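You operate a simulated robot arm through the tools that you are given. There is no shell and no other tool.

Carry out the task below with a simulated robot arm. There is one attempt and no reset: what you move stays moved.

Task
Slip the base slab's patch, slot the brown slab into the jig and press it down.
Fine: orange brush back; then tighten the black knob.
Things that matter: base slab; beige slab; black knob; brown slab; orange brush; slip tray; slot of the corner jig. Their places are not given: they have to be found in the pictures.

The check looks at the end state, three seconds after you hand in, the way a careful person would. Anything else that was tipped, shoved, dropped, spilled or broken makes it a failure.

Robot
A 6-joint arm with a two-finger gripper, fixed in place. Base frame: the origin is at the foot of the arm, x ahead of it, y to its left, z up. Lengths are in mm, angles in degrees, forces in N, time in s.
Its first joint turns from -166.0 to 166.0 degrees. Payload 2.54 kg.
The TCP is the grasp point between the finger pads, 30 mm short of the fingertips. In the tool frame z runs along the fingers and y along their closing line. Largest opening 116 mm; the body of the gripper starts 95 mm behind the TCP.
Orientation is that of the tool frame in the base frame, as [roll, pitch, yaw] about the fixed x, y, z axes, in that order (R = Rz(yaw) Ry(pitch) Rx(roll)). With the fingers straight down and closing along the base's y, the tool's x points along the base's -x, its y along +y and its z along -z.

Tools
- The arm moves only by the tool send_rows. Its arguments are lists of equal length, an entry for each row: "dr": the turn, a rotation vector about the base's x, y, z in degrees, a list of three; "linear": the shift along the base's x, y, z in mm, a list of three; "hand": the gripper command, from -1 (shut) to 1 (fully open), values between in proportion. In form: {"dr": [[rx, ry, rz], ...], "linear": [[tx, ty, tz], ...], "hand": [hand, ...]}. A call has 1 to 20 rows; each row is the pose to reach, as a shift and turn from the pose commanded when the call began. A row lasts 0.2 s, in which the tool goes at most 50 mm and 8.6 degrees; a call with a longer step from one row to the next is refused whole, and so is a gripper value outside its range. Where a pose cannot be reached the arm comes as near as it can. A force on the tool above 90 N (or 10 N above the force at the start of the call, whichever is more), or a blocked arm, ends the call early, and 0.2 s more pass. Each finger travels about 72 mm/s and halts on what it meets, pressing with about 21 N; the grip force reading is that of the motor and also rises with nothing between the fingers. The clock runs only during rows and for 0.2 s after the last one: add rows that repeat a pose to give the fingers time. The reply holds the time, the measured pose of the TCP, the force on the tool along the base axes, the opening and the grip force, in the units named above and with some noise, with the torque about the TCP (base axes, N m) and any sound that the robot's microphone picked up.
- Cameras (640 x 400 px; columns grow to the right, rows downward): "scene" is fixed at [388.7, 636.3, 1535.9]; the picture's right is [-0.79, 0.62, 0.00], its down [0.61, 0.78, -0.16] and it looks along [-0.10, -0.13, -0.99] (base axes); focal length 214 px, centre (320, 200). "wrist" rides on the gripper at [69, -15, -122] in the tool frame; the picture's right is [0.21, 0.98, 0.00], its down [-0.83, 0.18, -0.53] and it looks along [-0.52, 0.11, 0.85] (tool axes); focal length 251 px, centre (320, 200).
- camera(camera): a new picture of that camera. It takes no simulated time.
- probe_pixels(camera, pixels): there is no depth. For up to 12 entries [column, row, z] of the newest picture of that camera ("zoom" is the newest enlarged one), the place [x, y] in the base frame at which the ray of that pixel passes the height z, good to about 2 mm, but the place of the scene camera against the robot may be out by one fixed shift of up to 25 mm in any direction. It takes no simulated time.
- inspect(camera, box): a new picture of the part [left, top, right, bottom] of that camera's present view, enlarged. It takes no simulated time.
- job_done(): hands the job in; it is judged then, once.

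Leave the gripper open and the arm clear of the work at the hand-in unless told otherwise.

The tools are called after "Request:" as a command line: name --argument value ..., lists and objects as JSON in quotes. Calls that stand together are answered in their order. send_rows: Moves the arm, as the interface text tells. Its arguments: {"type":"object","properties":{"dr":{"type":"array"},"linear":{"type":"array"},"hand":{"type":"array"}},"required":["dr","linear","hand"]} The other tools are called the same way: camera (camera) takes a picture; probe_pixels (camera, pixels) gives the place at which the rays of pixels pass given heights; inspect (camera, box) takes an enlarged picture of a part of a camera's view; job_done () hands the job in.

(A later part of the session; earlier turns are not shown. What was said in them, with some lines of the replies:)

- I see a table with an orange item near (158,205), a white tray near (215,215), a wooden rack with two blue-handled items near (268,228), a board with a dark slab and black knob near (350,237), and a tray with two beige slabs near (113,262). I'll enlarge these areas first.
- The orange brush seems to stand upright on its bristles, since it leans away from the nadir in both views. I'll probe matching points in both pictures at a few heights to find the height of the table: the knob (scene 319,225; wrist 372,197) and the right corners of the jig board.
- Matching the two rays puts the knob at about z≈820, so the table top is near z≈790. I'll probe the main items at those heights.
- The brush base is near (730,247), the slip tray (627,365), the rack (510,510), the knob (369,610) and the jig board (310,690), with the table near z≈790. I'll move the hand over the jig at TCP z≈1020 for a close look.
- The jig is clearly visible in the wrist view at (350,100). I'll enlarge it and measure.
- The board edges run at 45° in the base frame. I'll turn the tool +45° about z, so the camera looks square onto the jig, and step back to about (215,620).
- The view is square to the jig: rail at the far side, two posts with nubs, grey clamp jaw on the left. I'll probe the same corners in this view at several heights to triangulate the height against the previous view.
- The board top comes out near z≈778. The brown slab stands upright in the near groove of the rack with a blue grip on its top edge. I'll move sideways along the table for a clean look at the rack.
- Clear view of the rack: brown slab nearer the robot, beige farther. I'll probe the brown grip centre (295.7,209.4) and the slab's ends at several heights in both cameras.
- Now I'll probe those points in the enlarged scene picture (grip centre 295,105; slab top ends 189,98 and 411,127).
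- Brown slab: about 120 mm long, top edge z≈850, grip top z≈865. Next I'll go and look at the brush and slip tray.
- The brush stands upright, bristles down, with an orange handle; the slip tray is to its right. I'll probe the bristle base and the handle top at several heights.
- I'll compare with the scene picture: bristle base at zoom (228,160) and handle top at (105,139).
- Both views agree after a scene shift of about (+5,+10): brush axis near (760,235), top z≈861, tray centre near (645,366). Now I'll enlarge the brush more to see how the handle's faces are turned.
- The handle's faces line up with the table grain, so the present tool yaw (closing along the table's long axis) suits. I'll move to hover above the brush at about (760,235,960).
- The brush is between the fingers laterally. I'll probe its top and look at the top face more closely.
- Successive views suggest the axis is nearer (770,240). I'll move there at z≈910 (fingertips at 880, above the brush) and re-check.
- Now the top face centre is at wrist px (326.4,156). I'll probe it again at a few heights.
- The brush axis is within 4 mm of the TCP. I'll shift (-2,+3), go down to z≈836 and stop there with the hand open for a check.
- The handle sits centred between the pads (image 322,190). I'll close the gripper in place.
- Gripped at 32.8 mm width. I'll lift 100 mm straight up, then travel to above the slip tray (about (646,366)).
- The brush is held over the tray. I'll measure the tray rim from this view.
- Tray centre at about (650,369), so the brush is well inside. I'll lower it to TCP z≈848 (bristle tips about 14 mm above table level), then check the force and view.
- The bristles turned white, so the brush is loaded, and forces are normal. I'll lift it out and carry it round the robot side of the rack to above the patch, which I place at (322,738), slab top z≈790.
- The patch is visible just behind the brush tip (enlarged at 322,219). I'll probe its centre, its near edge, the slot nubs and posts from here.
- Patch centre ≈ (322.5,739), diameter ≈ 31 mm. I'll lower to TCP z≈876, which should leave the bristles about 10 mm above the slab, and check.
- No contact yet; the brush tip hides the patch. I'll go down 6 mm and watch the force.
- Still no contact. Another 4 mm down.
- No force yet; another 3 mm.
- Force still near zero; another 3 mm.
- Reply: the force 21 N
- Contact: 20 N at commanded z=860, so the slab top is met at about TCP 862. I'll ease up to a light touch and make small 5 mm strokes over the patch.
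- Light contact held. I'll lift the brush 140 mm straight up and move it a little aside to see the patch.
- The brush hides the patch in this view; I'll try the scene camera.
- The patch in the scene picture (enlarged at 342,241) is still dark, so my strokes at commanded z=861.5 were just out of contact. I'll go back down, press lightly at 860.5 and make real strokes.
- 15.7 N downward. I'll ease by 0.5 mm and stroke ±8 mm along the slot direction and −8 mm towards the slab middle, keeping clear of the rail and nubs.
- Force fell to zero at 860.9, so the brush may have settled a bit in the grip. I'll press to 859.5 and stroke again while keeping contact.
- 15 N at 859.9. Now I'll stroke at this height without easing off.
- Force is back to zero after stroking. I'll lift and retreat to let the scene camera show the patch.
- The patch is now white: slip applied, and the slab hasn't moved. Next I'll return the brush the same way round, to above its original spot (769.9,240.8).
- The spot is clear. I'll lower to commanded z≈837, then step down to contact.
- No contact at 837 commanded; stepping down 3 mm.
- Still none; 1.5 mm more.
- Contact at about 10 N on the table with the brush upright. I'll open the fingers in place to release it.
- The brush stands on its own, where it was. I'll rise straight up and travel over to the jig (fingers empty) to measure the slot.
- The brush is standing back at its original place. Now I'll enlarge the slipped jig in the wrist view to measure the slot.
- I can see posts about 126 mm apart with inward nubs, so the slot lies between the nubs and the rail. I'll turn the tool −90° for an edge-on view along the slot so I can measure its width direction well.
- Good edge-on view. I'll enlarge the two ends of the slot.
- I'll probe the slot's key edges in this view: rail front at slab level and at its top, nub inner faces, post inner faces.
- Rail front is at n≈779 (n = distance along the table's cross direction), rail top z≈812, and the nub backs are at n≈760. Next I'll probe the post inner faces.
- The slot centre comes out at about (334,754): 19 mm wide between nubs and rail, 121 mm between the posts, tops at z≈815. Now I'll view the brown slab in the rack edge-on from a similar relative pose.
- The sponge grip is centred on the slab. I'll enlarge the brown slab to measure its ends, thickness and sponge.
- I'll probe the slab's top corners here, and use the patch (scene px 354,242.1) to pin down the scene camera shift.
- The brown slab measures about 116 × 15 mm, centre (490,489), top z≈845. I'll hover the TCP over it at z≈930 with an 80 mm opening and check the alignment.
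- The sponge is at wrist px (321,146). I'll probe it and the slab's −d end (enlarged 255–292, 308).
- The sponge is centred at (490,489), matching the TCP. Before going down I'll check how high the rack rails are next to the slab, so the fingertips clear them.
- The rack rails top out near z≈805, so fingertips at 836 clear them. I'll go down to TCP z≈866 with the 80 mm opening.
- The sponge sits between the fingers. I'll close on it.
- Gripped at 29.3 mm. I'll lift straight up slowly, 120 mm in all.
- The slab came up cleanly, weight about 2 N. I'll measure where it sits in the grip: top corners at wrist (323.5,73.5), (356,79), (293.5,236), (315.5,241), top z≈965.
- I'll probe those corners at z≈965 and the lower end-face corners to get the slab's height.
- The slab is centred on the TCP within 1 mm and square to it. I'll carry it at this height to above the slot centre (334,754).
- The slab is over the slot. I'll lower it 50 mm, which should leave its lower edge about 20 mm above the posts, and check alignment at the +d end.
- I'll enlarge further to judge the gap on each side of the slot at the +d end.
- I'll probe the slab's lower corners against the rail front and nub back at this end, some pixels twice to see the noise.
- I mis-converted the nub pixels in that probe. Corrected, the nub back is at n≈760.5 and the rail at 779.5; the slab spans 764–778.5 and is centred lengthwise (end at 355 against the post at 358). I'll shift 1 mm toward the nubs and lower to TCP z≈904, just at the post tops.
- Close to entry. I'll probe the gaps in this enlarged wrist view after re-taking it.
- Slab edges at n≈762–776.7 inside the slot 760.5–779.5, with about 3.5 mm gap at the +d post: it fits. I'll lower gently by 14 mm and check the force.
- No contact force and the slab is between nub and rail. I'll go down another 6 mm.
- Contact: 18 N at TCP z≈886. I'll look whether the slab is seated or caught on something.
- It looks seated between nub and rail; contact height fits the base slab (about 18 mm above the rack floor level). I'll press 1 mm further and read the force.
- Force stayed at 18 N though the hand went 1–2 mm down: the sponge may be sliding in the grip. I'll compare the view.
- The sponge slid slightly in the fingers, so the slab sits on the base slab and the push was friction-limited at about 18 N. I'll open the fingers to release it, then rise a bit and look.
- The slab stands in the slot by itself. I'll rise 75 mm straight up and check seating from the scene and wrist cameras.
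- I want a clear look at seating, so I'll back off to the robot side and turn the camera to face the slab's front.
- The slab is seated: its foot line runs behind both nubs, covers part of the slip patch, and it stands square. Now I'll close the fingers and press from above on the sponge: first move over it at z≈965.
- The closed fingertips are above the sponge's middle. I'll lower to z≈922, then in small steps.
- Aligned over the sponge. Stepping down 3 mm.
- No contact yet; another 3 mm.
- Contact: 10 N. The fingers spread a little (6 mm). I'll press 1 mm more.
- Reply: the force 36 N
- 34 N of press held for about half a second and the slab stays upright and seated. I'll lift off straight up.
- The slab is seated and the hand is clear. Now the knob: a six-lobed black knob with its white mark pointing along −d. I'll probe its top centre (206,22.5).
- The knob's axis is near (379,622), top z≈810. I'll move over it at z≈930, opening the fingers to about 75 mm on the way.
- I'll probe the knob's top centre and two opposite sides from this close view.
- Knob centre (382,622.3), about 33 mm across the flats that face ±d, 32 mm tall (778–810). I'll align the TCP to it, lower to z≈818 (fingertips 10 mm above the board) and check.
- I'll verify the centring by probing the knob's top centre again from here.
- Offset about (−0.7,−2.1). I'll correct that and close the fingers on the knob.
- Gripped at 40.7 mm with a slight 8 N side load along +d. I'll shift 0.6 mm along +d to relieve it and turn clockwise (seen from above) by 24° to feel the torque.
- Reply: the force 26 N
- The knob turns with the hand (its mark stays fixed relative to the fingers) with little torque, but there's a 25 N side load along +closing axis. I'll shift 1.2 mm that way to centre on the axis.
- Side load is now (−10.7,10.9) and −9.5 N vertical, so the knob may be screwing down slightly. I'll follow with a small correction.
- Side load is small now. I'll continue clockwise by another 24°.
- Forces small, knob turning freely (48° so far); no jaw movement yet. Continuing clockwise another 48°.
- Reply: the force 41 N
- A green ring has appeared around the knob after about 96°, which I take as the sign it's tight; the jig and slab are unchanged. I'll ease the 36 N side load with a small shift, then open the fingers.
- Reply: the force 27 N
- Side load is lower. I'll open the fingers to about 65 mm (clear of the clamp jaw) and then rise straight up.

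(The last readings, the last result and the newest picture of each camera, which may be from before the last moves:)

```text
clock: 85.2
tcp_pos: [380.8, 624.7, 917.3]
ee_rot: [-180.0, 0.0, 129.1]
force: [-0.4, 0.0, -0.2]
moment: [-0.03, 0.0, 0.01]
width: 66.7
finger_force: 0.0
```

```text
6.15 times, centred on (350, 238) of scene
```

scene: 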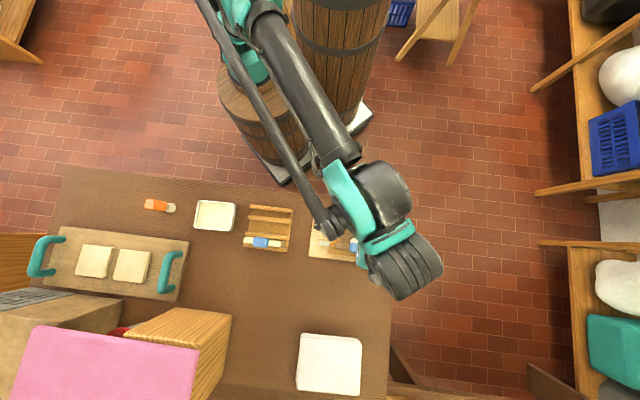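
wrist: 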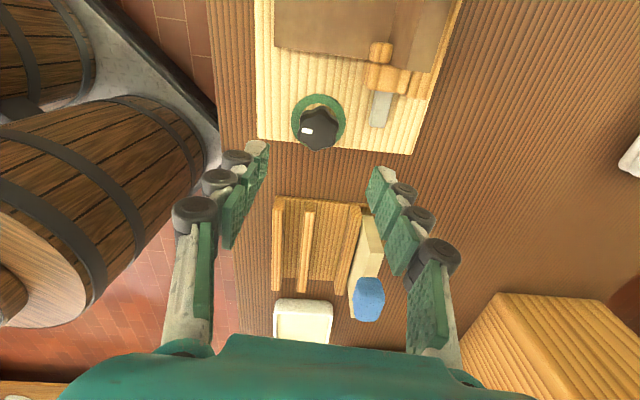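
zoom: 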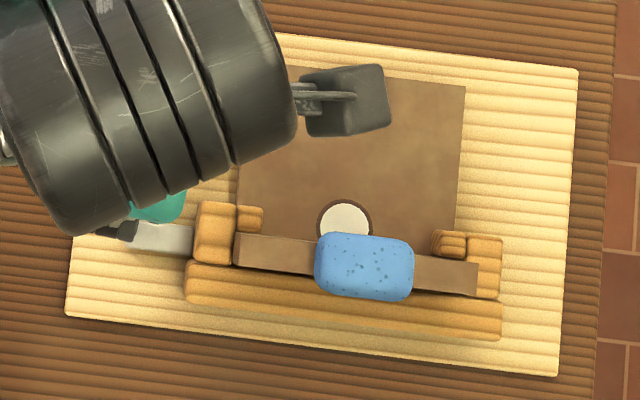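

The green ring is complete and the knob's mark has turned about 96° clockwise. I'll open the hand fully, rise and retreat to near the start position, then review everything.

Request:
send_rows --dr '[[0, 0, 0], [0, 0, 0], [0, 0, 0], [0, 0, 0], [0, 0, 0], [0, 0, 0], [0, 0, 0], [0, 0, 0], [0, 0, 0], [0, 0, 0], [0, 0, 0]]' --linear '[[0, 0, 40], [0, 0, 85], [0, 0, 130], [-25, -20, 165], [-55, -45, 185], [-85, -70, 205], [-115, -95, 220], [-145, -120, 235], [-175, -145, 240], [-198, -168, 245], [-198, -168, 245]]' --hand '[0.15, 0.5, 1, 1, 1, 1, 1, 1, 1, 1, 1]'

Request:
camera --camera "scene"

Request:
inspect --camera "scene" --box '[300, 200, 400, 270]'

Request:
inspect --camera "scene" --box '[130, 185, 300, 265]'

```text
clock: 87.6
tcp_pos: [181.2, 455.1, 1164.3]
ee_rot: [-180.0, 0.1, 129.0]
force: [0.9, 0.3, 0.0]
moment: [-0.02, 0.02, -0.02]
width: 115.8
finger_force: 0.0
```

```text
taken
```

scene: 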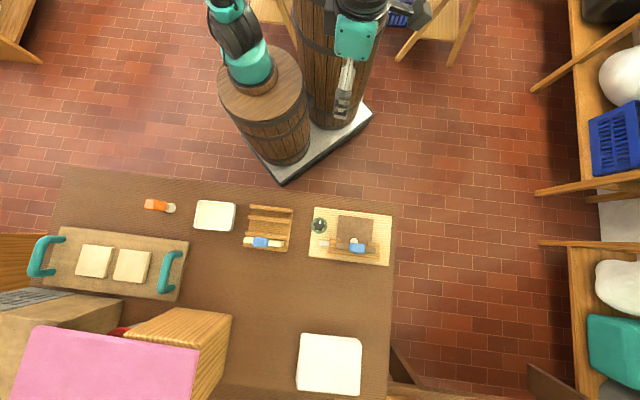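

```text
5.71 times, centred on (350, 235) of scene
```

zoom: 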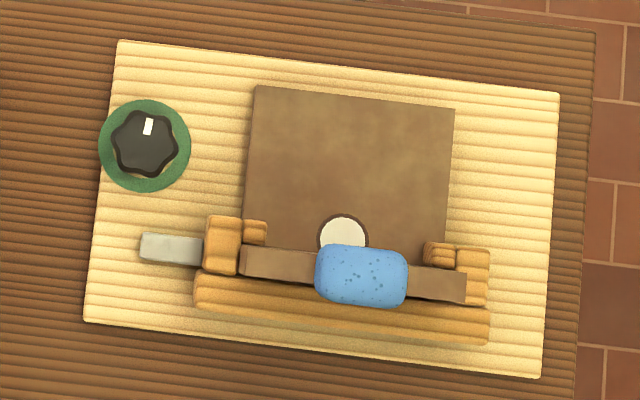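

```text
3.76 times, centred on (215, 225) of scene
```

zoom: 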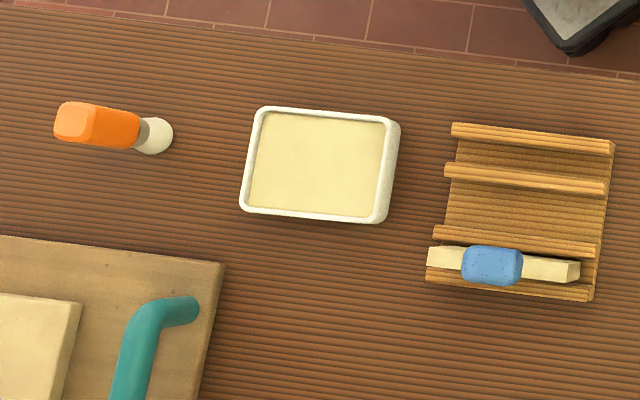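

Final review: the brown slab is upright in the slot over the white-slipped patch, and the knob is tightened with its green ring showing. The orange brush stands in its original place, and the beige slab, tray and everything else are where they were. The gripper is open and the arm is clear, so I'm handing the job in.

Request:
job_done

```text
The job is handed in.
```

The job is handed in, and every step you asked for looked done in my last pictures. I don't have the check's verdict.

- **Patch:** The first strokes didn't touch the slab, so I repeated them with light pressure. The patch is now white with slip.
- **Brush:** The orange brush is standing back in its original spot, within a millimetre or two by the pictures.
- **Brown slab:** It stands upright in the jig slot behind both nubs, over the edge of the patch. I pressed it down from above with about 34 N.
- **Knob:** I turned it about 96° clockwise. A green ring then appeared around it, which I took as the sign it was tight. I felt no rise in torque and saw no movement of the clamp jaw.
- **Everything else:** The beige slab, slip tray and base slab look unmoved. The gripper is open and the arm is back near its start position.
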